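You operate a simulated robot arm through the tools that you are given. There is no shell and no other tool. Be economical: measure what you need, move in short steps, check, and stop when the job is done.

Carry out the task below with a simulated robot arm. There is one attempt and no reset: what you move stays moved.

TASK
Top the soap tank up to its red band from the green jug.
Fine: lid open to pour, shut afterwards; jug back in its place.

It is judged by the outcome, as a careful person would: the job done as asked, and still so three seconds after it is handed in. It fails if anything else is knocked over, pushed out of place, dropped, spilled or broken.

THE ROBOT
A 7-joint arm with a two-finger parallel gripper, fixed in place. Base frame: the origin is at the foot of the arm, x ahead of it, y to its left, z up; the work surface is at about z = 0.84. Lengths are in m, angles in rad, forces in N, time in s.
With the tool pointing down near the work surface it reaches from about 0.3 to 0.7 m from the base axis. Its first joint turns from -1.152 to 1.152 rad. Payload 1.57 kg.
Tool frame: the origin (TCP) lies between the finger pads and is the grasp point; the fingertips stand 0.03 m ahead of it; z points along the fingers, y is the line along which they close. The gripper opens to 0.11 m. The fingers are 0.024 m wide and 0.012 m thick; the gripper's body (0.048 by 0.112 m) begins 0.078 m behind the TCP.
Orientation is that of the tool frame in the base frame, as [roll, pitch, yaw] about the fixed x, y, z axes, in that order (R = Rz(yaw) Ry(pitch) Rx(roll)). With the fingers straight down and closing along the base's y, the tool's x points along the base's -x, its y along +y and its z along -z.

THE INTERFACE
- The arm moves only by the tool send_rows. Its argument "plan" is a list of rows, each a list of 7 numbers: the shift along the tool's x, y, z in units of 500 mm (1.0 is 500 mm), then the turn, a rotation vector about the tool's x, y, z in units of 180 degrees (1.0 is 180 degrees), then the closure, from 0 (fully open) to 1 (shut). In form: [[tx, ty, tz, rx, ry, rz, fingers], ...]. A call has 1 to 12 rows; each row is the pose to reach, as a shift and turn from the pose commanded when the call began, along the tool's axes at that moment. A call with a number of a shift or a turn outside -1 to 1 is refused whole. A row lasts 0.2 s, in which the tool goes at most 0.05 m and 0.15 rad; a call with a longer step from one row to the next is refused whole, and so is a gripper value outside its range. A pose out of reach is approached as far as the arm can. The call stops where the force on the tool passes 70 N (or 10 N more than at its start, if that is more) or the arm is blocked; 0.2 s more then pass. The fingers move at their own pace (about 0.108 m/s each) and stop on an object; they squeeze with about 32 N. The grip force told is the motor's: it shows also when the fingers shut on nothing. Time passes only in rows, and 0.2 s behind the last, so rows that repeat a pose let the fingers close. It gives the time, the measured TCP pose, the force on the tool (base axes), the opening and the grip force at its end, in the units of the frame above (readings bear some noise).
- Cameras (640 x 400 px; columns grow to the right, rows downward): "scene" is fixed at [0.177, -0.3971, 1.418]; the picture's right is [0.69, -0.73, 0.00], its down [-0.32, -0.30, -0.90] and it looks along [0.65, 0.62, -0.43] (base axes); focal length 306 px, centre (320, 200). "wrist" rides on the gripper at [-0.036, 0, -0.08] in the tool frame; the picture's right is [0.00, -1.00, 0.00], its down [0.97, 0.00, -0.24] and it looks along [0.24, 0.00, 0.97] (tool axes); focal length 218 px, centre (320, 200).
- get_image(camera): a new picture of that camera. No time passes.
- measure_at(camera, pixels): there is no depth. For up to 12 entries [column, row, z] of the newest picture of that camera ("zoom" is the newest enlarged one), the place [x, y] in the base frame at which the ray of that pixel passes the height z, good to about 0.002 m. No time passes.
- inspect(camera, box): a new picture of the part [left, top, right, bottom] of that camera's present view, enlarged. No time passes.
- sign_off(): hands the job in; it is judged then, once.

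Work in short steps. Measure before you move; look again where a grasp or a placing could have gone wrong, and mend it. You have 80 turns and 34 pictures in all, the two below and enlarged ones among them. Open the gripper and draw the arm clear of the work before you hand the job in, unless the task says otherwise; then end with one line.

The tools are called as name(argument=value, ...) on one line, values as JSON. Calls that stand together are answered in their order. send_rows: Moves the arm, as the interface text tells. Its arguments: {"type":"object","properties":{"plan":{"type":"array"}},"required":["plan"]} The other tools are called the same way: get_image (camera) takes a picture; measure_at (camera, pixels) gives the place at which the rays of pixels pass given heights; inspect (camera, box) takes an enlarged picture of a part of a camera's view; sign_off () hands the job in.

At the start:

```text
time: 0.0
eef_pos: [0.3596, 0.0176, 1.3063]
tool_rot: [-3.141, 0.0, 3.141]
wrist_force: [0.6, -0.4, 0.1]
opening: 0.11
grasp_force: 0.1
```

scene: 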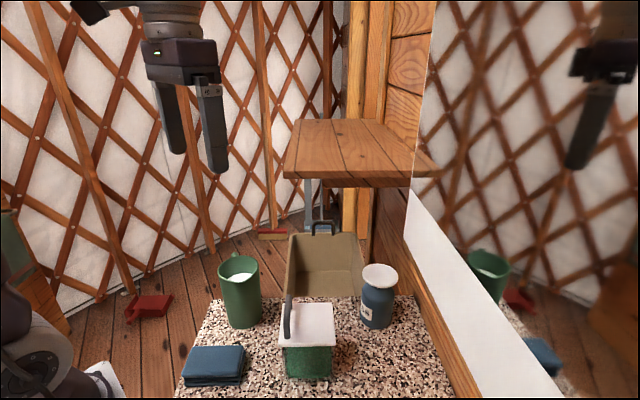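
wrist: 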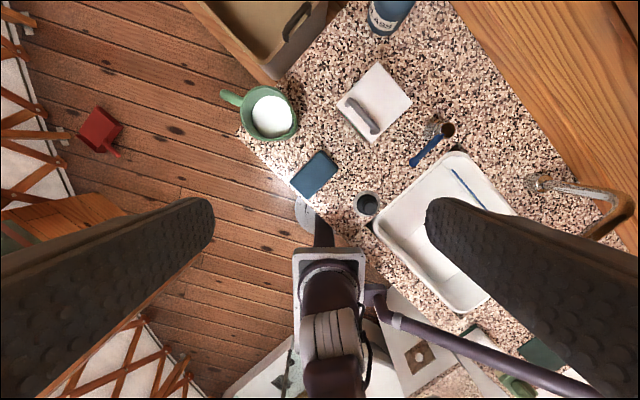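

The scene shows the green jug at about (240,292) and a white-lidded green tank at (307,340), with a shelf above. I'll enlarge both views before measuring.

inspect(camera="scene", box=[170, 220, 430, 400])

inspect(camera="wrist", box=[200, 40, 460, 220])

```text
2.22 times, centred on (300, 310) of scene
```

zoom: 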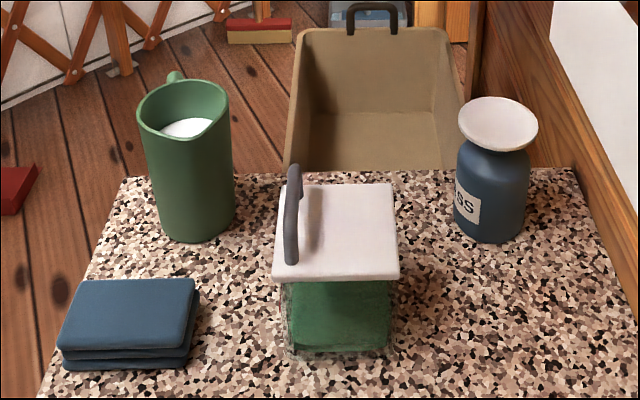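

```text
2.22 times, centred on (330, 130) of wrist
```

zoom: 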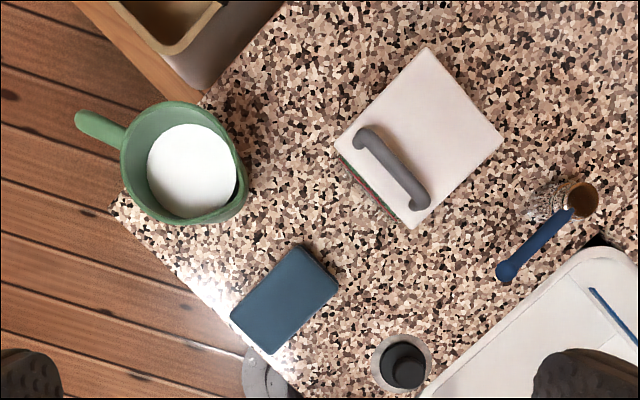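

I'll measure the jug rim, the tank lid corners and handle, and nearby things from both cameras at several heights, to triangulate them.

measure_at(camera="wrist", pixels=[[268.8, 113.4, 0.94], [268.8, 113.4, 0.98], [268.8, 113.4, 1.02], [377.5, 61.5, 0.92], [411.5, 99, 0.92], [374, 142.5, 0.92], [337, 107.5, 0.92], [348, 101.5, 0.94], [375, 131, 0.94], [221, 95, 0.98], [296, 130, 0.98], [315, 174, 0.86]])

measure_at(camera="scene", pixels=[[238.4, 268.6, 0.94], [238.4, 268.6, 0.98], [238.4, 268.6, 1.02], [290, 303, 0.92], [332, 303, 0.92], [336, 345, 0.92], [278.5, 345, 0.92], [287, 377, 0.84], [330, 377, 0.84], [243.8, 329, 0.84], [227, 322, 0.84], [261, 317, 0.84]])

```text
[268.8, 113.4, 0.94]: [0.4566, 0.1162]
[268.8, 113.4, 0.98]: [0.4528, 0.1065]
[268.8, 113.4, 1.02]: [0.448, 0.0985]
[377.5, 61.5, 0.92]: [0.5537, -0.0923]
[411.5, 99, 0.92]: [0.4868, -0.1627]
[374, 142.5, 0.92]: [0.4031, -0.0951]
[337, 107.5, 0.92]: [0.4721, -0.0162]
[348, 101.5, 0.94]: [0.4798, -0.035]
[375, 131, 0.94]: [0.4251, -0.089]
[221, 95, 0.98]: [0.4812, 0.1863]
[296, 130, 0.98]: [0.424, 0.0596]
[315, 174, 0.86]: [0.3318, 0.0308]
```

```text
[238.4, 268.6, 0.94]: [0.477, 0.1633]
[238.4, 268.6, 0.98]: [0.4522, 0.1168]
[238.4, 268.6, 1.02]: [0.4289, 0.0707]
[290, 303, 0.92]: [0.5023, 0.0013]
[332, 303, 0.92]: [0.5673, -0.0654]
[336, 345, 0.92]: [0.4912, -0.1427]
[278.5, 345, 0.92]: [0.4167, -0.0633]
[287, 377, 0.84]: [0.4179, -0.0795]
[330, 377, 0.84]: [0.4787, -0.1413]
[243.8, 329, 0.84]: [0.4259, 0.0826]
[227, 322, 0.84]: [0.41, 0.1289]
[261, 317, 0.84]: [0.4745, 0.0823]
```

Triangulation puts the jug rim at about z 0.985, (0.452, 0.107). The lid top is at about z 0.948 with its centre near (0.474, -0.085), yawed 45°, and the handle side faces (-x,+y). Next I check the shelf, wall and other items as obstacles.

measure_at(camera="scene", pixels=[[284, 178, 1.2], [284, 178, 1.3], [284, 178, 1.35], [410, 187, 1.2], [410, 187, 1.3], [412, 297, 0.84], [455, 398, 0.84], [297, 119, 1.45], [303, 118, 1.3], [375, 325, 0.84], [380, 275, 0.95]])

measure_at(camera="wrist", pixels=[[450, 0, 0.84], [638, 280, 0.84], [390, 15, 0.95], [275, 80, 0.84], [325, 10, 0.9], [205, 0, 0.84], [298, 30, 0.95], [280, 130, 0.84], [270, 172, 0.84]])

inspect(camera="scene", box=[265, 290, 355, 390])

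```text
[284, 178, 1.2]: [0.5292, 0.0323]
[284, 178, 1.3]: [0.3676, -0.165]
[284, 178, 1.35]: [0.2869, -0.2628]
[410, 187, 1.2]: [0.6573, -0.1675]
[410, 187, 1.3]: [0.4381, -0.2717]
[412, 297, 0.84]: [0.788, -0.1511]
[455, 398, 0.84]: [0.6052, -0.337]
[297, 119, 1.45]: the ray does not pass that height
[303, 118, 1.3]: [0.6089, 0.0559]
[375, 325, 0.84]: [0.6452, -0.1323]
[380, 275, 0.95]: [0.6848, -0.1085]
```

```text
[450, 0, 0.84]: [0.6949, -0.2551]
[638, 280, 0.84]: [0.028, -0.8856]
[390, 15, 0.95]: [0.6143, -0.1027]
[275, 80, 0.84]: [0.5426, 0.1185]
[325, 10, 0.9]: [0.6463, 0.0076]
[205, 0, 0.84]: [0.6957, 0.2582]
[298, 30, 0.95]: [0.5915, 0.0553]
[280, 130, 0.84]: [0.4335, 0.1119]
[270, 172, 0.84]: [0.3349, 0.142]
```

```text
4.00 times, centred on (310, 340) of scene
```

zoom: 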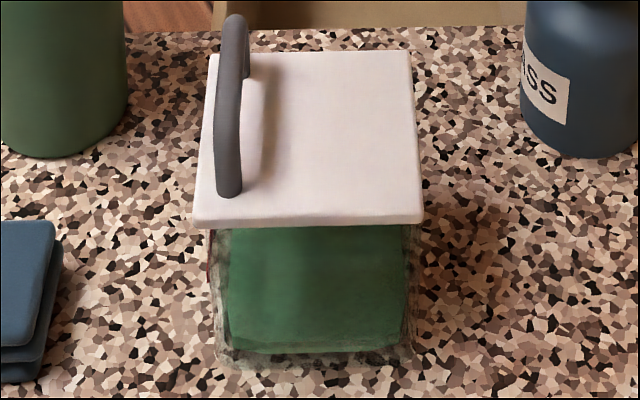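

The shelf and wall look well clear of the tank, and the lid handle bar runs along (0.7,0.7) with the hinge opposite. I'll lower the arm and yaw it 45° to get a view of the red-band face and the handle.

send_rows(plan=[[0, 0, 0.055, 0, 0, -0.042, 0], [0, 0.005, 0.11, 0, 0, -0.084, 0], [0, 0.01, 0.165, 0, 0, -0.125, 0], [0, 0.015, 0.22, 0, 0, -0.167, 0], [0, 0.02, 0.275, 0, 0, -0.209, 0], [0, 0.025, 0.33, 0, 0, -0.25, 0]])

```text
time: 1.4
eef_pos: [0.3596, 0.0312, 1.1403]
tool_rot: [3.141, -0.002, -2.352]
wrist_force: [0.1, -0.4, -0.3]
opening: 0.1102
grasp_force: 0.1
```

The pose was reached. Now I tilt the tool 45° toward the tank face.

send_rows(plan=[[0, 0, 0, 0.042, 0, 0, 0], [0, 0, 0, 0.084, 0, 0, 0], [0, 0, 0, 0.125, 0, 0, 0], [0, 0, 0, 0.167, 0, 0, 0], [0, 0, 0, 0.209, 0, 0, 0], [0, 0, 0, 0.25, 0, 0, 0]])

get_image(camera="wrist")

```text
time: 2.8
eef_pos: [0.3613, 0.031, 1.1415]
tool_rot: [-2.355, 0.001, -2.354]
wrist_force: [-0.5, -0.5, 0.2]
opening: 0.1098
grasp_force: 0.0
```

```text
28 pictures are left
```

wrist: 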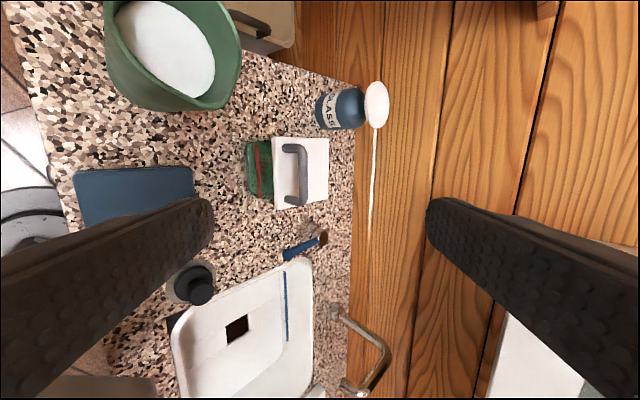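

inspect(camera="wrist", box=[230, 120, 350, 220])

```text
4.00 times, centred on (290, 170) of wrist
```

zoom: 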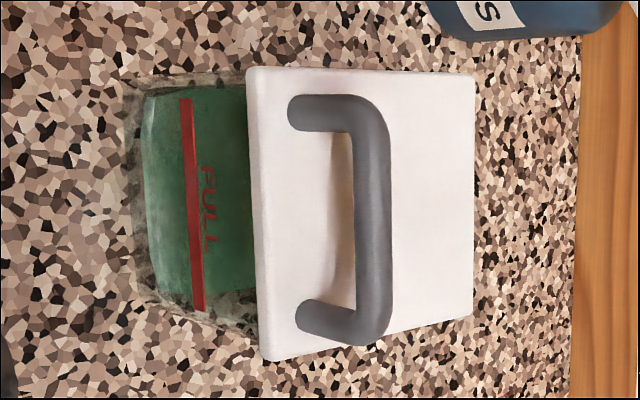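

The band ("FULL") is on the face below the handle, and the handle is an upright arch. I'll measure its feet and bar.

measure_at(camera="zoom", pixels=[[295, 112, 0.948], [305, 315, 0.948], [370, 130, 0.98], [370, 130, 0.99], [372, 310, 0.98], [372, 310, 0.99], [250, 70, 0.948], [262, 360, 0.948], [475, 75, 0.948], [472, 315, 0.948], [190, 200, 0.89], [143, 190, 0.84]])

measure_at(camera="wrist", pixels=[[268, 205, 0.84], [255, 100, 0.95]])

```text
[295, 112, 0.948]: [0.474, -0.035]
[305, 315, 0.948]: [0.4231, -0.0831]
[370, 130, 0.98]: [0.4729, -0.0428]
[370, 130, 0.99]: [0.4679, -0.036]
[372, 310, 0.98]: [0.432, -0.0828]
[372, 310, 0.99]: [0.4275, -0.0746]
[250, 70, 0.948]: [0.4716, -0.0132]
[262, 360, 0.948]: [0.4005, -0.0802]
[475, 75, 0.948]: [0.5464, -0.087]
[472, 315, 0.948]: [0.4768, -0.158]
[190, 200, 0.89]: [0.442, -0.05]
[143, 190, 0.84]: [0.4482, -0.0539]
```

```text
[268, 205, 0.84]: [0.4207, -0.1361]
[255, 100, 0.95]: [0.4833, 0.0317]
```

Handle bar: centre about (0.449,-0.060,0.982), diameter about 11 mm. I move to a pre-grasp 7 cm back, with the tool 30° below horizontal and the fingers narrowed to about 26 mm.

send_rows(plan=[[0.001, 0.02, 0.067, 0.021, 0, 0, 0.4], [0.002, 0.042, 0.135, 0.042, 0, 0, 0.76], [0.003, 0.062, 0.2, 0.063, 0, 0, 0.76], [0.004, 0.083, 0.269, 0.0833, 0, 0, 0.76], [0.004, 0.083, 0.269, 0.0833, 0, 0, 0.76]])

get_image(camera="scene")

get_image(camera="wrist")

```text
time: 4.0
eef_pos: [0.4765, 0.0149, 1.0319]
tool_rot: [-2.102, -0.01, -2.379]
wrist_force: [0.0, 0.1, -1.1]
opening: 0.0263
grasp_force: 0.1
out of reach, approached as far as the arm can: row 1, 2, 3, 4, 5
```

```text
26 pictures are left
```

scene: 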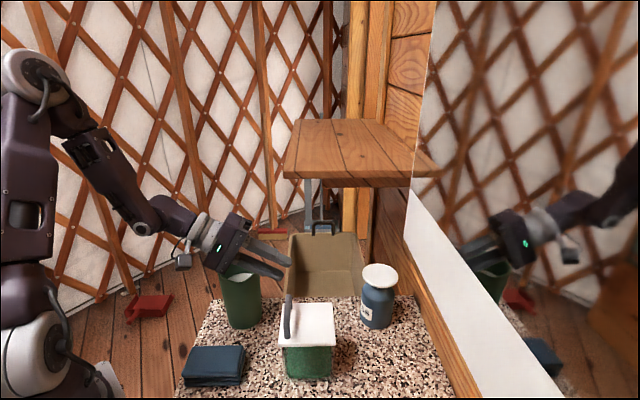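

```text
25 pictures are left
```

wrist: 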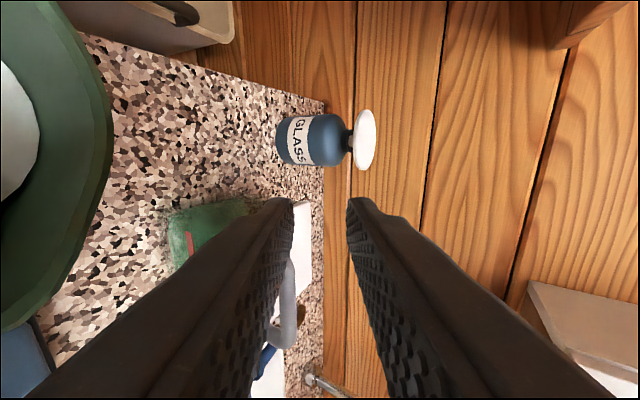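

That near-horizontal pose was out of reach and left the gripper hovering beside the jug, with no force on it. I'll go straight up and back to the earlier tilt, then use a steeper tool.

send_rows(plan=[[0, -0.052, -0.03, 0, 0, 0, 0.76], [0, -0.104, -0.06, -0.02, 0, 0, 0.76], [0, -0.156, -0.09, -0.05, 0, 0, 0.76], [0, -0.208, -0.12, -0.09, 0, 0, 0.76], [0, -0.208, -0.12, -0.13, 0, 0, 0.76], [0, -0.208, -0.12, -0.167, 0, 0, 0.76]])

```text
time: 5.4
eef_pos: [0.4774, 0.0159, 1.1515]
tool_rot: [-2.621, 0.001, -2.356]
wrist_force: [-0.1, -0.2, -0.1]
opening: 0.0262
grasp_force: 0.0
```

Now at 60° below horizontal. I move to a pre-grasp 7 cm short of the bar along the tool axis.

send_rows(plan=[[0.05, 0.028, 0.047, 0, 0, 0, 0.76], [0.1, 0.056, 0.094, 0, 0, 0, 0.76], [0.147, 0.084, 0.14, 0, 0, 0, 0.76], [0.147, 0.111, 0.187, 0, 0, 0, 0.76]])

get_image(camera="wrist")

```text
time: 6.4
eef_pos: [0.4307, -0.0326, 1.0433]
tool_rot: [-2.623, -0.003, -2.358]
wrist_force: [-0.7, -1.3, 0.1]
opening: 0.0265
grasp_force: 0.0
out of reach, approached as far as the arm can: row 4
```

```text
24 pictures are left
```

wrist: 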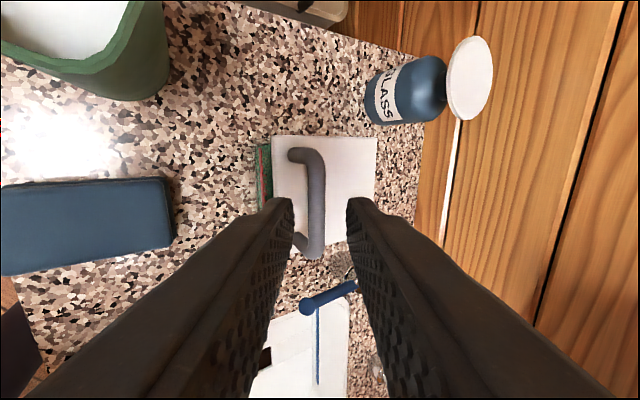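

The last row touched the reach limit, so I'll use a steeper 75° tool. I check the bar position in this view first.

measure_at(camera="wrist", pixels=[[317, 170, 0.982], [313, 250, 0.982], [318, 205, 0.982], [272, 137, 0.948], [377, 139, 0.948]])

send_rows(plan=[[0, 0, 0, -0.042, 0, 0, 0.76], [0, 0, 0, -0.083, 0, 0, 0.76]])

```text
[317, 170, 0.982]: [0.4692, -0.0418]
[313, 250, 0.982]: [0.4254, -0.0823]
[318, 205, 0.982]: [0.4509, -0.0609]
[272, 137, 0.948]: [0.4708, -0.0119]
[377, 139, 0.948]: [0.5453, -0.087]
```

```text
time: 7.0
eef_pos: [0.4315, -0.0325, 1.0444]
tool_rot: [-2.882, 0.003, -2.356]
wrist_force: [0.0, 0.6, -0.5]
opening: 0.0264
grasp_force: 0.1
```

The bar is confirmed at u≈0.361. I slide in over it and close on it.

send_rows(plan=[[0.013, -0.031, 0.038, 0, 0, 0, 0.76], [0.013, -0.031, 0.08, 0, 0, 0, 0.76], [0.013, -0.031, 0.118, 0, 0, 0, 0.76], [0.013, -0.031, 0.118, 0, 0, 0, 1], [0.013, -0.031, 0.118, 0, 0, 0, 1]])

inspect(camera="scene", box=[200, 200, 400, 390])

```text
time: 8.2
eef_pos: [0.4464, -0.0591, 0.9925]
tool_rot: [-2.881, 0.001, -2.355]
wrist_force: [-3.8, 6.6, 2.9]
opening: 0.0111
grasp_force: 29.2
```

```text
2.11 times, centred on (300, 295) of scene
```

zoom: 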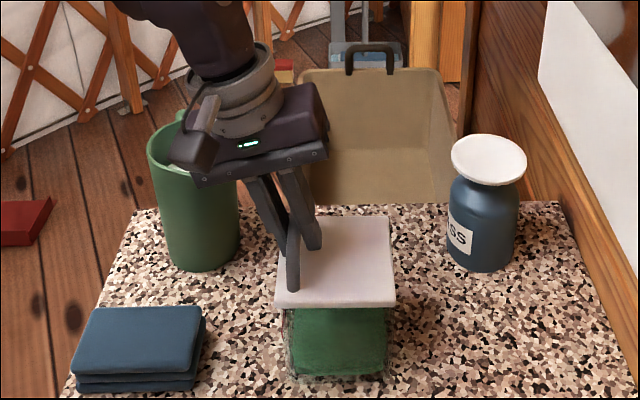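

The bar is gripped (11 mm opening, 29 N). I swing the lid about its far hinge edge, first by about 40°, and watch the force.

send_rows(plan=[[0, -0.013, -0.0125, -0.014, 0, 0, 1], [0, -0.0258, -0.024, -0.028, 0, 0, 1], [0, -0.04, -0.034, -0.042, 0, 0, 1], [0, -0.0552, -0.0434, -0.056, 0, 0, 1], [0, -0.0876, -0.0576, -0.083, 0, 0, 1], [0, -0.122, -0.0658, -0.111, 0, 0, 1]])

inspect(camera="scene", box=[200, 200, 400, 390])

```text
time: 9.6
eef_pos: [0.4829, -0.0965, 1.0367]
tool_rot: [3.053, 0.0, -2.357]
wrist_force: [9.1, 6.4, -8.7]
opening: 0.0114
grasp_force: 29.1
```

```text
2.11 times, centred on (300, 295) of scene
```

zoom: 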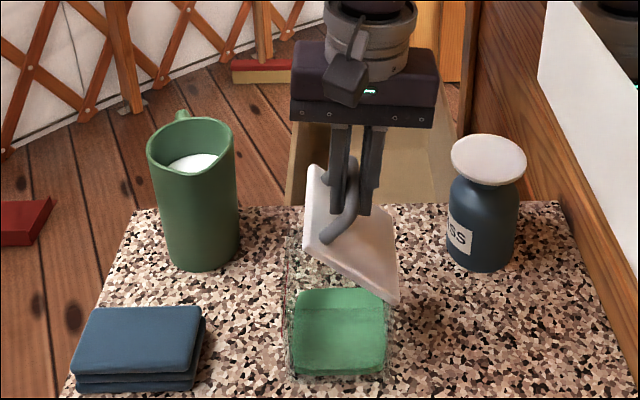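

The lid swings up on its hinge, showing the green contents. I continue the arc to about 90°.

send_rows(plan=[[0, -0.033, -0.0084, -0.028, 0, 0, 1], [0, -0.0676, -0.0172, -0.056, 0, 0, 1], [0, -0.1022, -0.02, -0.072, 0, 0, 1], [0, -0.1372, -0.0168, -0.089, 0, 0, 1], [0, -0.1712, -0.0076, -0.106, 0, 0, 1]])

inspect(camera="scene", box=[200, 200, 400, 390])

```text
time: 10.8
eef_pos: [0.5426, -0.1558, 1.0351]
tool_rot: [2.717, -0.003, -2.358]
wrist_force: [-3.5, 9.4, -18.1]
opening: 0.0113
grasp_force: 29.2
```

```text
2.11 times, centred on (300, 295) of scene
```

zoom: 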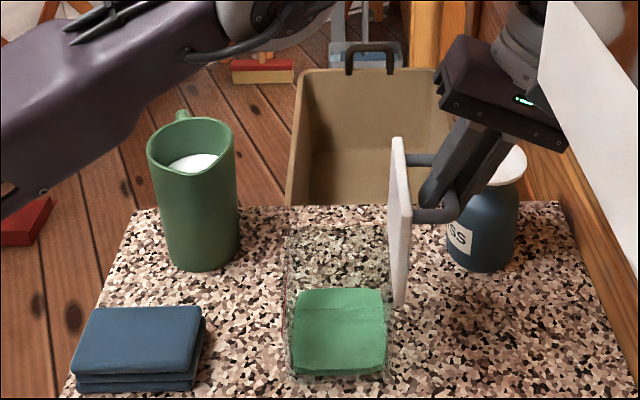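

The lid is nearly vertical. I continue a little past vertical, slightly lower to ease the force.

send_rows(plan=[[0, -0.018, 0.005, -0.008, 0, 0, 1], [0, -0.037, 0.009, -0.017, 0, 0, 1], [0, -0.064, 0.016, -0.028, 0, 0, 1]])

inspect(camera="scene", box=[200, 200, 400, 390])

```text
time: 11.6
eef_pos: [0.5498, -0.1633, 1.029]
tool_rot: [2.654, 0.001, -2.358]
wrist_force: [8.0, -12.4, 20.7]
opening: 0.0118
grasp_force: 28.7
out of reach, approached as far as the arm can: row 2, 3
```

```text
2.11 times, centred on (300, 295) of scene
```

zoom: 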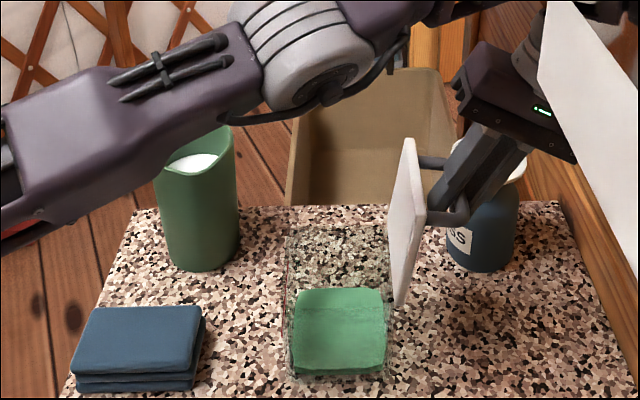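

The lid is now past vertical by roughly 8–10°. I open the fingers just enough to free the bar and back out along the tool axis.

send_rows(plan=[[0, 0, 0, 0, 0, 0, 0.78], [0, 0, -0.015, 0, 0, 0, 0.77], [0, 0, -0.03, 0, 0, 0, 0.77], [0, 0, -0.05, 0, 0, 0, 0.77], [0, 0, -0.075, 0, 0, 0, 0.77]])

inspect(camera="scene", box=[200, 200, 400, 390])

```text
time: 12.8
eef_pos: [0.5443, -0.1533, 1.0555]
tool_rot: [2.645, 0.015, -2.352]
wrist_force: [12.0, 7.6, -35.2]
opening: 0.0253
grasp_force: 0.0
out of reach, approached as far as the arm can: row 2, 3, 4, 5
```

```text
2.11 times, centred on (300, 295) of scene
```

zoom: 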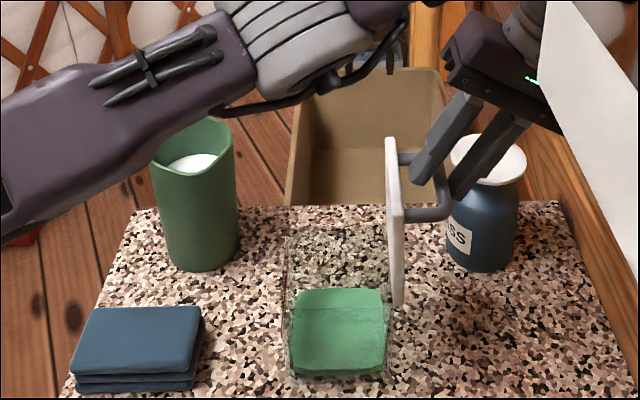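

The wall-side finger is dragging the bar because the tilt runs into a reach limit. I rotate the tool back to vertical around the TCP, keeping the bar caged between the fingers, which should free it.

send_rows(plan=[[0, 0, 0, 0.04, 0, 0, 0.77], [0, 0, 0, 0.08, 0, 0, 0.77], [0, 0, 0, 0.12, 0, 0, 0.77], [0, 0, 0, 0.158, 0, 0, 0.77]])

inspect(camera="scene", box=[260, 200, 460, 390])

```text
time: 13.8
eef_pos: [0.5425, -0.1582, 1.0593]
tool_rot: [3.131, -0.001, -2.359]
wrist_force: [0.0, 0.2, -0.5]
opening: 0.0254
grasp_force: 0.1
```

```text
2.11 times, centred on (360, 295) of scene
```

zoom: 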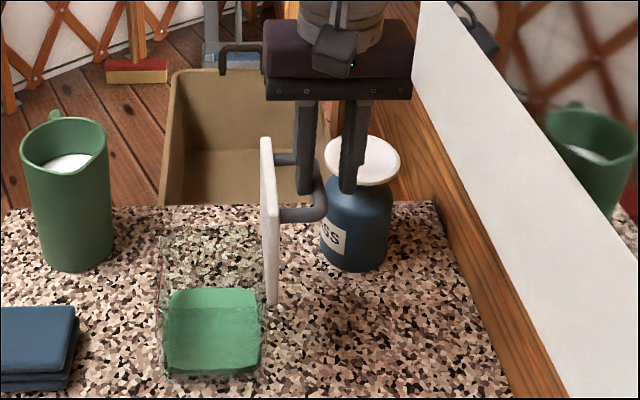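

The bar is free with zero force and the lid is standing about vertical. I nudge it further over with the lid-side finger so it rests safely open.

send_rows(plan=[[0, 0, 0.03, 0, 0, 0, 0.77], [0, -0.02, 0.04, 0, 0, 0, 0.77], [0, -0.04, 0.05, 0, 0, 0, 0.77], [0, -0.056, 0.055, 0, 0, 0, 0.77]])

inspect(camera="scene", box=[260, 200, 460, 390])

```text
time: 14.8
eef_pos: [0.5605, -0.1744, 1.0317]
tool_rot: [3.128, 0.0, -2.357]
wrist_force: [-13.0, 12.9, 7.5]
opening: 0.0418
grasp_force: 9.7
```

```text
2.11 times, centred on (360, 295) of scene
```

zoom: 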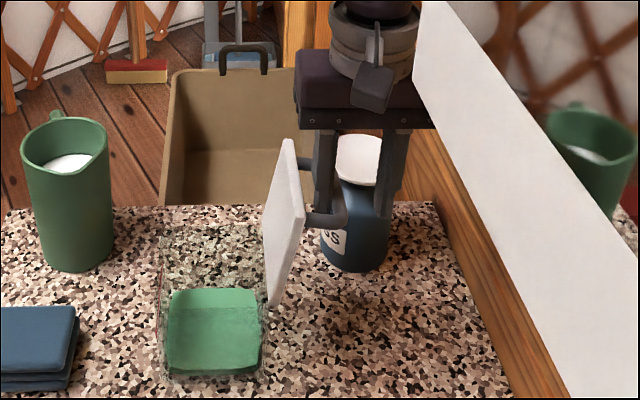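

The lid reached its stop at about 105°. I ease off and lift straight out.

send_rows(plan=[[0, 0.012, 0, 0, 0, 0, 0.7], [0, 0.012, -0.05, 0, 0, 0, 0.7], [0, 0.012, -0.12, 0, 0, 0, 0.7], [0, 0.02, -0.2, 0, 0, 0, 0.7], [0, 0.1, -0.26, 0, 0, 0, 0.4], [0, 0.2, -0.28, 0, 0, 0, 0]])

inspect(camera="scene", box=[200, 200, 400, 390])

get_image(camera="wrist")

```text
refused: row 6 steps farther than a row can; nothing moved
```

```text
2.11 times, centred on (300, 295) of scene
```

zoom: 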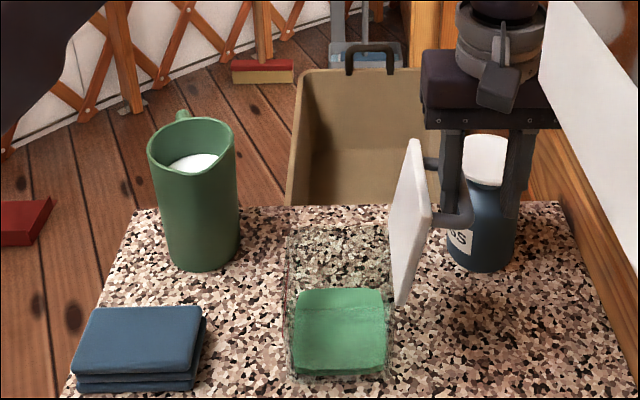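

```text
15 pictures are left
```

wrist: 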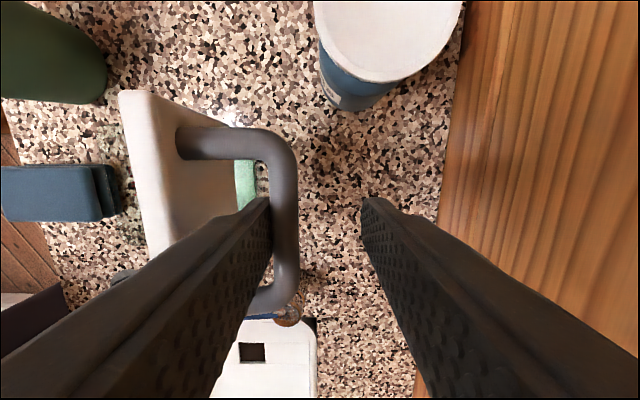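

The plan was refused because one step was too long. I resend it with shorter steps.

send_rows(plan=[[0, 0.012, 0, 0, 0, 0, 0.65], [0, 0.012, -0.05, 0, 0, 0, 0.65], [0, 0.012, -0.12, 0, 0, 0, 0.65], [0, 0.02, -0.2, 0, 0, 0, 0.65], [0, 0.08, -0.25, 0, 0, 0, 0.4], [0, 0.16, -0.28, 0, 0, 0, 0]])

```text
time: 16.2
eef_pos: [0.5069, -0.1212, 1.1699]
tool_rot: [3.13, 0.001, -2.359]
wrist_force: [-0.8, 0.6, 0.4]
opening: 0.1103
grasp_force: 0.1
```

get_image(camera="wrist")

```text
14 pictures are left
```

wrist: 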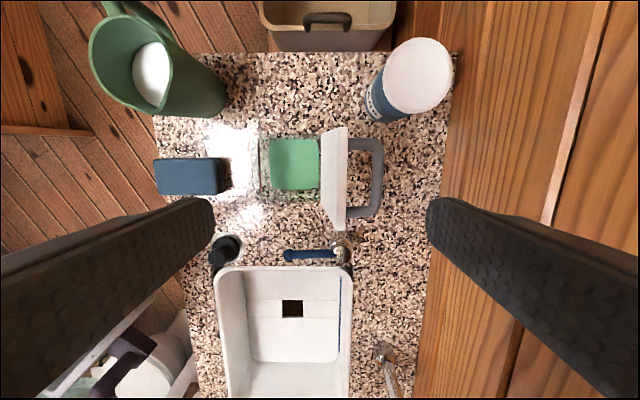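

The lid stays open. I triangulate the green liquid surface and the red band height.

measure_at(camera="wrist", pixels=[[270, 139, 0.87], [318, 138, 0.87], [320, 189, 0.87], [270, 190, 0.87], [258, 136, 0.94], [258, 188, 0.94], [334, 127, 0.94], [152, 70, 0.96]])

measure_at(camera="scene", pixels=[[291.5, 337.6, 0.87], [329.4, 336.7, 0.87], [289, 352.8, 0.87], [331, 352.8, 0.87], [288, 376, 0.84], [330, 376, 0.84]])

inspect(camera="scene", box=[260, 290, 360, 390])

```text
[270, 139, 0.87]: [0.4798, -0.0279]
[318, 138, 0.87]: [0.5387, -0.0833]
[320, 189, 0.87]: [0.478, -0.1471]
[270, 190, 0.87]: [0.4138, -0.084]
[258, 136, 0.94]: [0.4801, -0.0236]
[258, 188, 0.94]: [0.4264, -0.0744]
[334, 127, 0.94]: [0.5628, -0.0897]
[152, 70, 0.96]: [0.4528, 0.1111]
```

```text
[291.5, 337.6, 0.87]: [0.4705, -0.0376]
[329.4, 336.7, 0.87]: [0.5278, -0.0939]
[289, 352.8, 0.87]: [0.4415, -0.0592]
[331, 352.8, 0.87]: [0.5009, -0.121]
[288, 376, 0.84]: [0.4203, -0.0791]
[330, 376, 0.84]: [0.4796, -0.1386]
```

```text
4.00 times, centred on (310, 340) of scene
```

zoom: 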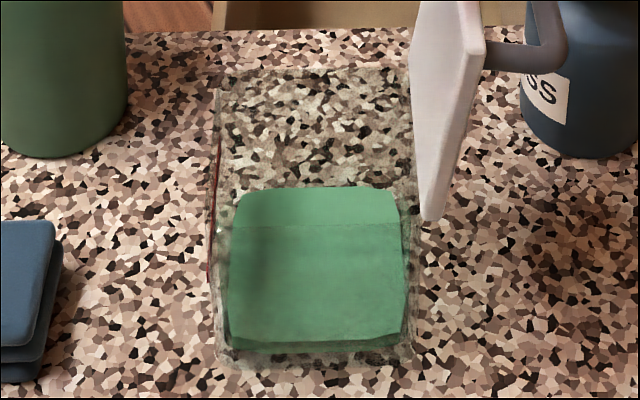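

Liquid surface is at z≈0.853 and the band at about 0.885, so I need to add about 3 cm of depth, roughly half the jug. I'll grasp the jug from the handle side with the camera uppermost. That needs a large yaw, so I start it at a safe height.

send_rows(plan=[[-0.011, 0.0245, -0.01, 0, 0, 0.0467, 0], [-0.022, 0.049, -0.02, 0, 0, 0.0933, 0], [-0.033, 0.0735, -0.03, 0, 0, 0.14, 0], [-0.044, 0.098, -0.04, 0, 0, 0.1867, 0], [-0.055, 0.1225, -0.05, 0, 0, 0.2333, 0], [-0.066, 0.147, -0.06, 0, 0, 0.28, 0], [-0.077, 0.1715, -0.06, 0, 0, 0.3267, 0], [-0.088, 0.196, -0.06, 0, 0, 0.3733, 0], [-0.1, 0.2205, -0.06, 0, 0, 0.42, 0], [-0.111, 0.245, -0.06, 0, 0, 0.4667, 0], [-0.122, 0.27, -0.06, 0, 0, 0.5133, 0], [-0.133, 0.294, -0.06, 0, 0, 0.56, 0]])

measure_at(camera="scene", pixels=[[284, 327.5, 0.885], [282.5, 360, 0.885], [284, 327.5, 0.895], [282.5, 360, 0.895], [288.75, 375, 0.853], [290.75, 337.5, 0.853], [283.5, 337.5, 0.885]])

```text
time: 18.8
eef_pos: [0.4507, 0.0313, 1.2035]
tool_rot: [-3.14, -0.011, 2.166]
wrist_force: [0.2, 0.3, -0.1]
opening: 0.1103
grasp_force: 0.1
```

```text
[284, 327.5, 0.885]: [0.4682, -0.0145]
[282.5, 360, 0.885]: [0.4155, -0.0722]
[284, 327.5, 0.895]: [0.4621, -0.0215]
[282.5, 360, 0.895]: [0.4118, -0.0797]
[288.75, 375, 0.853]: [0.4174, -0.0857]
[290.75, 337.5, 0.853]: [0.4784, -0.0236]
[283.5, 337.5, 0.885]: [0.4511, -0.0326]
```

Yaw is going well. I finish the yaw to 65° and move to a hover on the jug's handle side.

send_rows(plan=[[0.022, 0.03, 0, 0, 0, 0.041, 0], [0.044, 0.06, 0, 0, 0, 0.082, 0], [0.066, 0.09, 0, 0, 0, 0.123, 0], [0.088, 0.12, 0, 0, 0, 0.164, 0], [0.11, 0.15, 0, 0, 0, 0.205, 0], [0.132, 0.18, 0, 0, 0, 0.246, 0], [0.154, 0.21, 0, 0, 0, 0.287, 0], [0.176, 0.24, 0, 0, 0, 0.328, 0]])

get_image(camera="wrist")

```text
time: 20.6
eef_pos: [0.4998, 0.1704, 1.2042]
tool_rot: [-3.131, -0.003, 1.134]
wrist_force: [-0.2, 0.4, 1.1]
opening: 0.1098
grasp_force: 0.0
```

```text
12 pictures are left
```

wrist: 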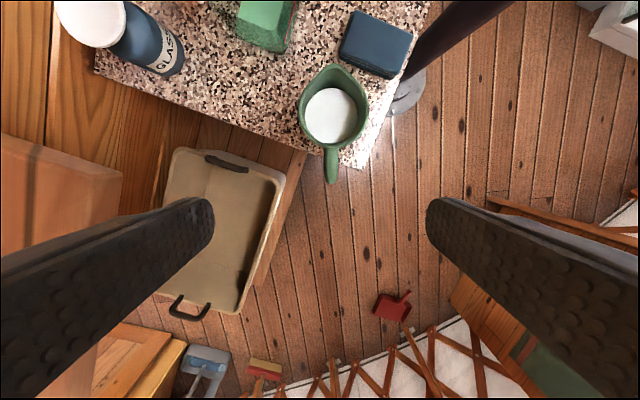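

The view shows the jug with its handle at (332,165) and spout at (337,68), almost aligned with the tool. I measure the rim and handle.

measure_at(camera="wrist", pixels=[[298, 108, 0.985], [370, 108, 0.985], [336, 66, 0.985], [332, 152, 0.985], [332, 182, 0.975], [310, 115, 0.94], [357, 115, 0.94], [333, 90, 0.94], [333, 141, 0.94], [325, 165, 0.98], [339, 165, 0.98]])

inspect(camera="wrist", box=[270, 50, 400, 200])

```text
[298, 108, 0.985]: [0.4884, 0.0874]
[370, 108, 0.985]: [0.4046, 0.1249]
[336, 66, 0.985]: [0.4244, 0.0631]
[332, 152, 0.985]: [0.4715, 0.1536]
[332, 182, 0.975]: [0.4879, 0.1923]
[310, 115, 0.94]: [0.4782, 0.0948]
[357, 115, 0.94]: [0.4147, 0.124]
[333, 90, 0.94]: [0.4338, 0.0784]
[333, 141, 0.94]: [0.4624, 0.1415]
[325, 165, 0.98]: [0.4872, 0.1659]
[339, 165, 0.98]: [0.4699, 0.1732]
```

```text
2.67 times, centred on (335, 125) of wrist
```

zoom: 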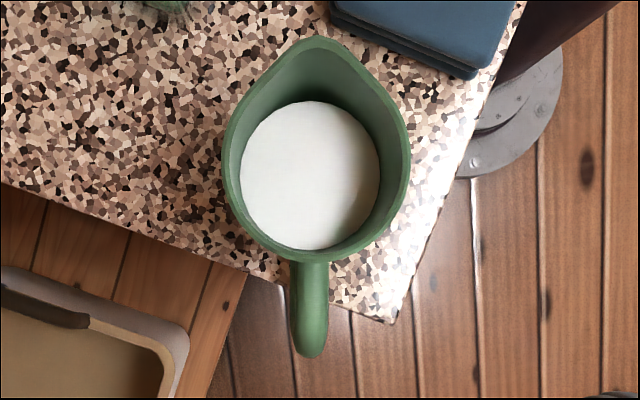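

Rim outer width is about 0.092, centre ≈(0.448,0.107), and the handle sticks out to 0.095 from the axis at 63.8°. I tilt the tool 40° toward the spout direction at a hover behind the handle.

send_rows(plan=[[0.01, -0.006, 0.03, 0, -0.037, 0.001, 0], [0.02, -0.012, 0.08, 0, -0.074, 0.002, 0], [0.032, -0.018, 0.13, 0, -0.111, 0.003, 0], [0.042, -0.024, 0.18, 0, -0.148, 0.004, 0], [0.053, -0.03, 0.22, 0, -0.185, 0.005, 0], [0.063, -0.036, 0.248, 0, -0.222, 0.006, 0]])

```text
time: 22.0
eef_pos: [0.4637, 0.1989, 1.0779]
tool_rot: [-3.136, 0.695, 1.123]
wrist_force: [-0.2, -0.2, -0.3]
opening: 0.1102
grasp_force: 0.1
out of reach, approached as far as the arm can: row 6
```

The last row ran a bit out of reach. I go to a shallower 30° tilt and move to the pre-grasp closer to the jug, lateral first.

send_rows(plan=[[0, 0.027, 0.01, 0, 0.02, 0, 0], [0, 0.053, 0.03, 0, 0.04, 0, 0], [0.004, 0.053, 0.09, 0, 0.0556, 0, 0], [0.008, 0.053, 0.147, 0, 0.0556, 0, 0]])

get_image(camera="wrist")

```text
time: 23.0
eef_pos: [0.4667, 0.1479, 1.0168]
tool_rot: [-3.136, 0.518, 1.122]
wrist_force: [-0.2, -0.2, -0.5]
opening: 0.1101
grasp_force: 0.1
```

```text
10 pictures are left
```

wrist: 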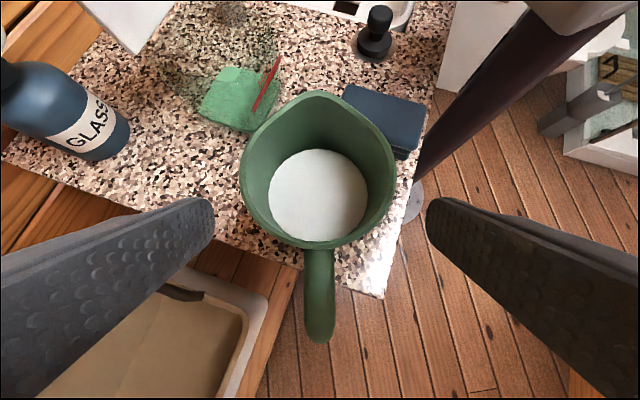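

The jug is centred between the fingers (rim centre col 318, handle col 319). I slide in 8 cm along the tool axis and close.

send_rows(plan=[[0, 0, 0.04, 0, 0, 0, 0], [0, 0, 0.08, 0, 0, 0, 0], [0, 0, 0.12, 0, 0, 0, 0], [0, 0, 0.152, 0, 0, 0, 0], [0, 0, 0.152, 0, 0, 0, 0.5], [0, 0, 0.152, 0, 0, 0, 0.5]])

```text
time: 24.4
eef_pos: [0.4494, 0.1141, 0.9518]
tool_rot: [-3.138, 0.518, 1.124]
wrist_force: [2.5, -1.6, 6.6]
opening: 0.0876
grasp_force: 32.0
```

The jug is gripped at 0.0876 with 32 N. I lift it straight up 0.13.

send_rows(plan=[[-0.0099, 0, -0.0174, 0, 0, 0, 0.5], [-0.0297, 0, -0.0521, 0, 0, 0, 0.5], [-0.0594, 0, -0.104, 0, 0, 0, 0.5], [-0.0891, 0, -0.156, 0, 0, 0, 0.5], [-0.1188, 0, -0.2086, 0, 0, 0, 0.5], [-0.1287, 0, -0.226, 0, 0, 0, 0.5]])

```text
time: 25.8
eef_pos: [0.45, 0.1164, 1.0819]
tool_rot: [-3.137, 0.519, 1.124]
wrist_force: [-0.2, 0.0, -1.8]
opening: 0.0879
grasp_force: 32.1
```

get_image(camera="scene")

```text
9 pictures are left
```

scene: 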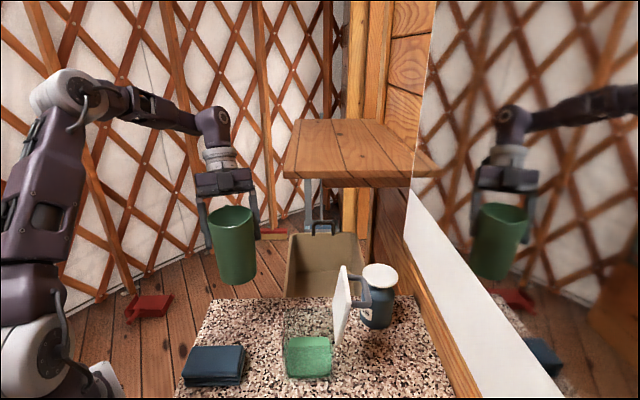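

The jug is held upright and steady. I carry it toward the tank at this height, tilting gently to 30°, which is still below pouring.

send_rows(plan=[[-0.008, 0.012, 0.0045, 0, 0, 0, 0.5], [-0.023, 0.033, 0.013, 0, 0, 0, 0.5], [-0.04, 0.057, 0.0225, 0, 0, 0, 0.5], [-0.057, 0.082, 0.0325, 0, 0.015, 0, 0.5], [-0.075, 0.107, 0.0425, 0, 0.035, 0, 0.5], [-0.093, 0.133, 0.053, 0, 0.06, 0, 0.5], [-0.111, 0.159, 0.063, 0, 0.085, 0, 0.5], [-0.128, 0.184, 0.073, 0, 0.11, 0, 0.5], [-0.142, 0.204, 0.081, 0, 0.135, 0, 0.5], [-0.149, 0.214, 0.085, 0, 0.155, 0, 0.5], [-0.152, 0.218, 0.0866, 0, 0.1667, 0, 0.5]])

```text
time: 28.2
eef_pos: [0.5096, -0.0133, 1.0811]
tool_rot: [-3.137, -0.006, 1.119]
wrist_force: [-0.2, -0.6, -2.9]
opening: 0.0875
grasp_force: 31.6
```

Tool vertical, jug at 30°. I tilt to 45° while lowering the lip to about z 1.015 over the tank opening, then look.

send_rows(plan=[[-0.001, 0, 0.015, 0, 0.018, 0, 0.5], [-0.002, 0, 0.04, 0, 0.04, 0, 0.5], [-0.003, 0, 0.07, 0, 0.062, 0, 0.5], [-0.0046, 0, 0.098, 0, 0.0833, 0, 0.5]])

inspect(camera="scene", box=[220, 220, 420, 390])

```text
time: 29.2
eef_pos: [0.5089, -0.0169, 1.0318]
tool_rot: [-3.134, -0.266, 1.117]
wrist_force: [0.5, -0.2, -2.0]
opening: 0.0877
grasp_force: 32.0
```

```text
2.35 times, centred on (320, 305) of scene
```

zoom: 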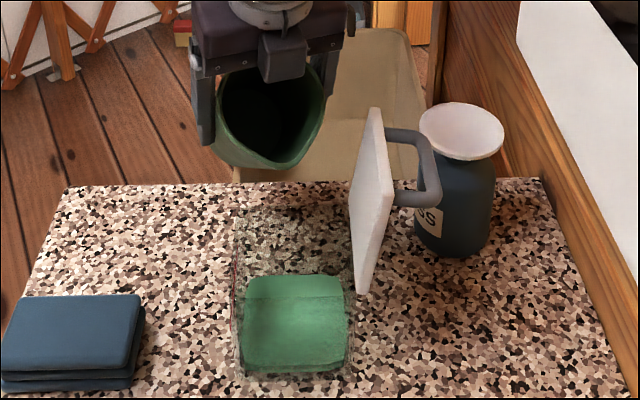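

measure_at(camera="zoom", pixels=[[275, 165, 1.015], [275, 165, 1.0], [235, 215, 0.94], [350, 290, 0.94], [240, 370, 0.845]])

```text
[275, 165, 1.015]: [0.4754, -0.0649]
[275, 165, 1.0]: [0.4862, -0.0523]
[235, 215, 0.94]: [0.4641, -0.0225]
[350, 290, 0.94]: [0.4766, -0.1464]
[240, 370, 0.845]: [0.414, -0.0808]
```

The lip is right over the tank (u 0.382, v 0.290). I tilt about the lip to 60° slowly, hold, and look.

send_rows(plan=[[-0.0024, 0.004, -0.0037, 0, 0.021, 0, 0.5], [-0.0048, 0.008, -0.0074, 0, 0.042, 0, 0.5], [-0.0072, 0.012, -0.011, 0, 0.063, 0, 0.5], [-0.0096, 0.012, -0.0148, 0, 0.0833, 0, 0.5], [-0.0096, 0.012, -0.0148, 0, 0.0833, 0, 0.5], [-0.0096, 0.012, -0.0148, 0, 0.0833, 0, 0.5], [-0.0096, 0.012, -0.0148, 0, 0.0833, 0, 0.5]])

inspect(camera="scene", box=[250, 250, 370, 390])

```text
time: 30.8
eef_pos: [0.5126, -0.0224, 1.0388]
tool_rot: [-3.137, -0.53, 1.117]
wrist_force: [0.0, -0.1, -2.7]
opening: 0.0878
grasp_force: 31.7
```

```text
2.86 times, centred on (310, 320) of scene
```

zoom: 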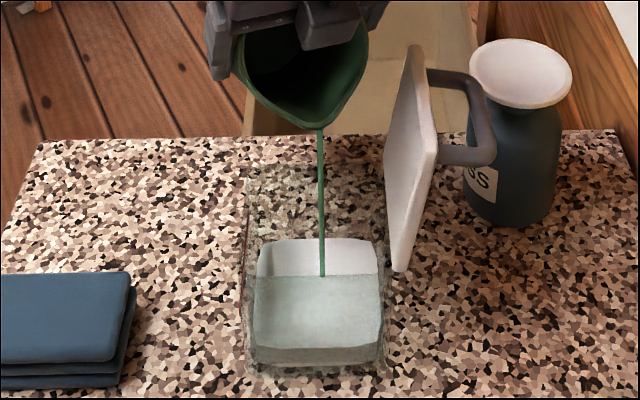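

It's pouring: the stream enters the tank and the level is now about z 0.865 (front edge native row ≈371, target row ≈362). I hold for 1.2 s and recheck.

send_rows(plan=[[0, 0, 0, 0, 0, 0, 0.5], [0, 0, 0, 0, 0, 0, 0.5], [0, 0, 0, 0, 0, 0, 0.5], [0, 0, 0, 0, 0, 0, 0.5], [0, 0, 0, 0, 0, 0, 0.5]])

inspect(camera="scene", box=[260, 300, 350, 390])

```text
time: 32.0
eef_pos: [0.5111, -0.0236, 1.0385]
tool_rot: [-3.137, -0.528, 1.116]
wrist_force: [0.0, 0.5, -1.8]
opening: 0.0875
grasp_force: 32.4
```

```text
4.44 times, centred on (305, 345) of scene
```

zoom: 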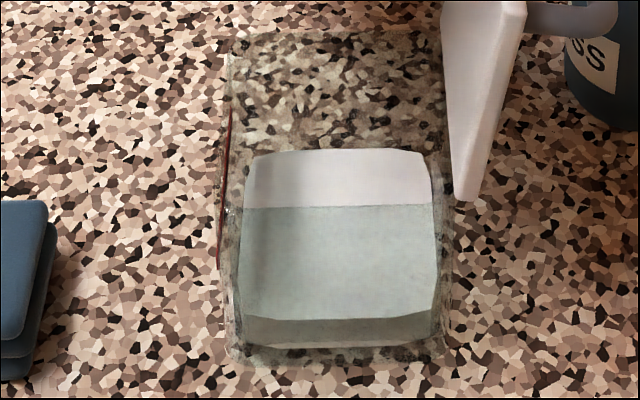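

Flow stopped at 60°, with the level at about 0.863 and roughly 2.8 cm still to go. I tilt to 69° about the lip and hold.

send_rows(plan=[[-0.0033, 0, -0.0028, 0, 0.018, 0, 0.5], [-0.0066, 0, -0.0056, 0, 0.036, 0, 0.5], [-0.0095, 0, -0.008, 0, 0.05, 0, 0.5], [-0.0095, 0, -0.008, 0, 0.05, 0, 0.5], [-0.0095, 0, -0.008, 0, 0.05, 0, 0.5], [-0.0095, 0, -0.008, 0, 0.05, 0, 0.5], [-0.0095, 0, -0.008, 0, 0.05, 0, 0.5], [-0.0095, 0, -0.008, 0, 0.05, 0, 0.5], [-0.0095, 0, -0.008, 0, 0.05, 0, 0.5]])

inspect(camera="scene", box=[260, 290, 350, 390])

```text
time: 34.0
eef_pos: [0.5083, -0.0288, 1.038]
tool_rot: [-3.133, -0.687, 1.115]
wrist_force: [0.7, 0.6, -3.2]
opening: 0.0878
grasp_force: 32.1
```

```text
4.00 times, centred on (305, 340) of scene
```

zoom: 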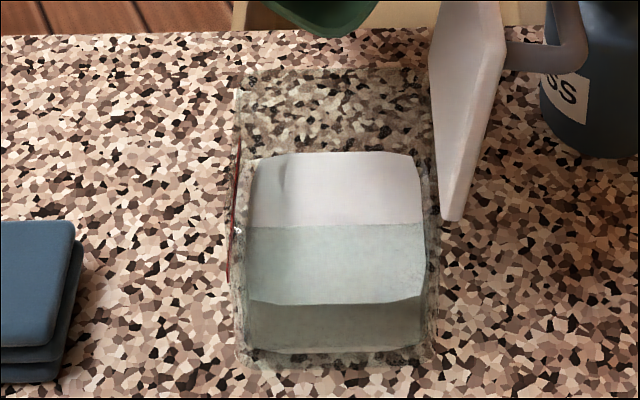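

Level is now at about 0.880 (front edge row 365.5, back edge row 328), with the band at about 0.892. I tilt another 6.5° and hold.

send_rows(plan=[[-0.0015, 0, -0.0034, 0, 0.012, 0, 0.5], [-0.003, 0, -0.0068, 0, 0.024, 0, 0.5], [-0.0046, 0, -0.0102, 0, 0.0361, 0, 0.5], [-0.0046, 0, -0.0102, 0, 0.0361, 0, 0.5], [-0.0046, 0, -0.0102, 0, 0.0361, 0, 0.5], [-0.0046, 0, -0.0102, 0, 0.0361, 0, 0.5], [-0.0046, 0, -0.0102, 0, 0.0361, 0, 0.5], [-0.0046, 0, -0.0102, 0, 0.0361, 0, 0.5], [-0.0046, 0, -0.0102, 0, 0.0361, 0, 0.5]])

inspect(camera="scene", box=[270, 310, 340, 390])

```text
time: 36.0
eef_pos: [0.5075, -0.0333, 1.0401]
tool_rot: [-3.135, -0.799, 1.115]
wrist_force: [0.3, -0.4, -1.9]
opening: 0.0878
grasp_force: 32.0
```

```text
5.00 times, centred on (305, 350) of scene
```

zoom: 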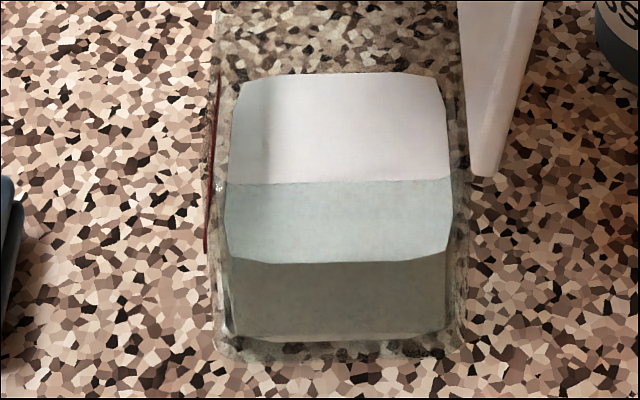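

Level is about 0.890 and the band is centred near 0.892. One small extra tilt of about 1.3° and hold, then return upright.

send_rows(plan=[[-0.0005, 0, -0.0015, 0, 0.004, 0, 0.5], [-0.0009, 0, -0.002, 0, 0.0075, 0, 0.5], [-0.0009, 0, -0.002, 0, 0.0075, 0, 0.5], [-0.0009, 0, -0.002, 0, 0.0075, 0, 0.5], [-0.0009, 0, -0.002, 0, 0.0075, 0, 0.5], [-0.0009, 0, -0.002, 0, 0.0075, 0, 0.5], [-0.0009, 0, -0.002, 0, 0.0075, 0, 0.5]])

inspect(camera="scene", box=[270, 310, 340, 390])

```text
time: 37.6
eef_pos: [0.5058, -0.0342, 1.0416]
tool_rot: [-3.134, -0.821, 1.114]
wrist_force: [-0.1, -0.4, -2.4]
opening: 0.0879
grasp_force: 31.9
```

```text
5.00 times, centred on (305, 350) of scene
```

zoom: 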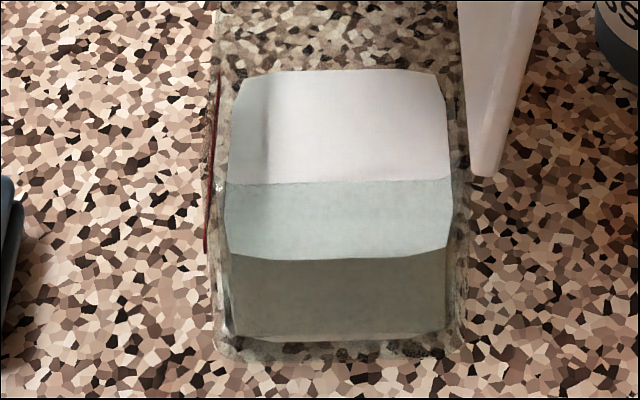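

Level now is about 0.892, on the band, and the flow has ended. I tilt the jug back to 30° while rising.

send_rows(plan=[[0.014, -0.0015, -0.006, 0, -0.037, 0, 0.5], [0.03, -0.003, -0.013, 0, -0.075, 0, 0.5], [0.048, -0.005, -0.021, 0, -0.112, 0, 0.5], [0.065, -0.0065, -0.029, 0, -0.15, 0, 0.5], [0.082, -0.008, -0.036, 0, -0.187, 0, 0.5], [0.098, -0.01, -0.043, 0, -0.224, 0, 0.5], [0.1134, -0.0116, -0.05, 0, -0.261, 0, 0.5]])

```text
time: 39.2
eef_pos: [0.5119, -0.0135, 1.102]
tool_rot: [-3.139, 0.002, 1.119]
wrist_force: [0.5, -0.1, -2.3]
opening: 0.0878
grasp_force: 31.6
```

I carry the jug back above its place while bringing it upright.

send_rows(plan=[[0.01, -0.012, 0, 0, -0.01, 0, 0.5], [0.026, -0.033, 0, 0, -0.027, 0, 0.5], [0.044, -0.056, 0.002, 0, -0.045, 0, 0.5], [0.062, -0.079, 0.005, 0, -0.064, 0, 0.5], [0.08, -0.102, 0.01, 0, -0.083, 0, 0.5], [0.1, -0.127, 0.015, 0, -0.102, 0, 0.5], [0.12, -0.152, 0.02, 0, -0.121, 0, 0.5], [0.14, -0.178, 0.028, 0, -0.14, 0, 0.5], [0.158, -0.2, 0.034, 0, -0.156, 0, 0.5], [0.17, -0.216, 0.038, 0, -0.164, 0, 0.5], [0.1766, -0.2238, 0.04, 0, -0.1647, 0, 0.5], [0.1766, -0.2238, 0.04, 0, -0.1647, 0, 0.5]])

```text
time: 41.8
eef_pos: [0.4476, 0.1153, 1.0817]
tool_rot: [-3.136, 0.515, 1.123]
wrist_force: [-0.2, 0.0, -1.6]
opening: 0.0878
grasp_force: 31.6
```

I lower the jug onto its place, slowly at the end.

send_rows(plan=[[0.02, 0.001, 0.035, 0, -0.001, 0, 0.5], [0.045, 0.002, 0.08, 0, -0.001, 0, 0.5], [0.07, 0.003, 0.124, 0, -0.001, 0, 0.5], [0.095, 0.004, 0.168, 0, -0.001, 0, 0.5], [0.112, 0.004, 0.198, 0, -0.001, 0, 0.5], [0.122, 0.004, 0.215, 0, -0.001, 0, 0.5], [0.127, 0.004, 0.2244, 0, -0.001, 0, 0.5], [0.1275, 0.004, 0.2253, 0, -0.001, 0, 0.5]])

```text
time: 43.6
eef_pos: [0.4477, 0.1149, 0.9537]
tool_rot: [-3.138, 0.518, 1.12]
wrist_force: [-2.3, -0.8, 20.4]
opening: 0.0877
grasp_force: 31.9
```

It's in contact with the counter (20 N). I release and back out along the tool axis.

send_rows(plan=[[-0.002, 0, -0.0035, 0, 0, 0, 0.5], [-0.002, 0, -0.0035, 0, 0, 0, 0.1], [-0.002, 0, -0.0035, 0, 0, 0, 0], [-0.002, 0, -0.0035, 0, 0, 0, 0], [0, 0, -0.04, 0, 0, 0, 0], [0, 0, -0.09, 0, 0, 0, 0], [0, 0, -0.15, 0, 0, 0, 0], [-0.05, 0, -0.23, 0, 0, 0, 0], [-0.1, 0, -0.31, 0, 0.03, 0, 0], [-0.15, 0, -0.39, 0, 0.07, 0, 0]])

get_image(camera="scene")

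```text
time: 45.8
eef_pos: [0.4627, 0.1408, 1.1589]
tool_rot: [-3.136, 0.296, 1.122]
wrist_force: [0.1, 0.2, -0.3]
opening: 0.1099
grasp_force: 0.1
```

```text
2 pictures are left
```

scene: 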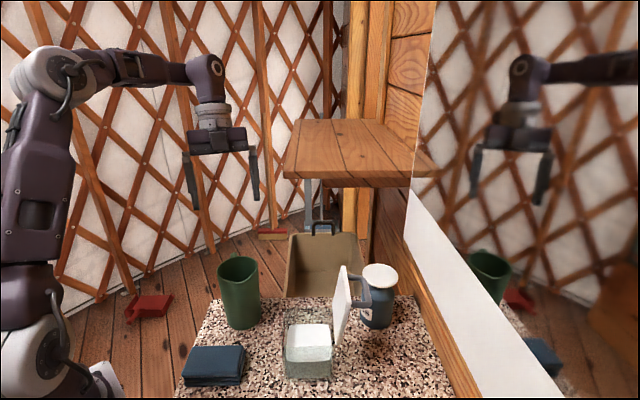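

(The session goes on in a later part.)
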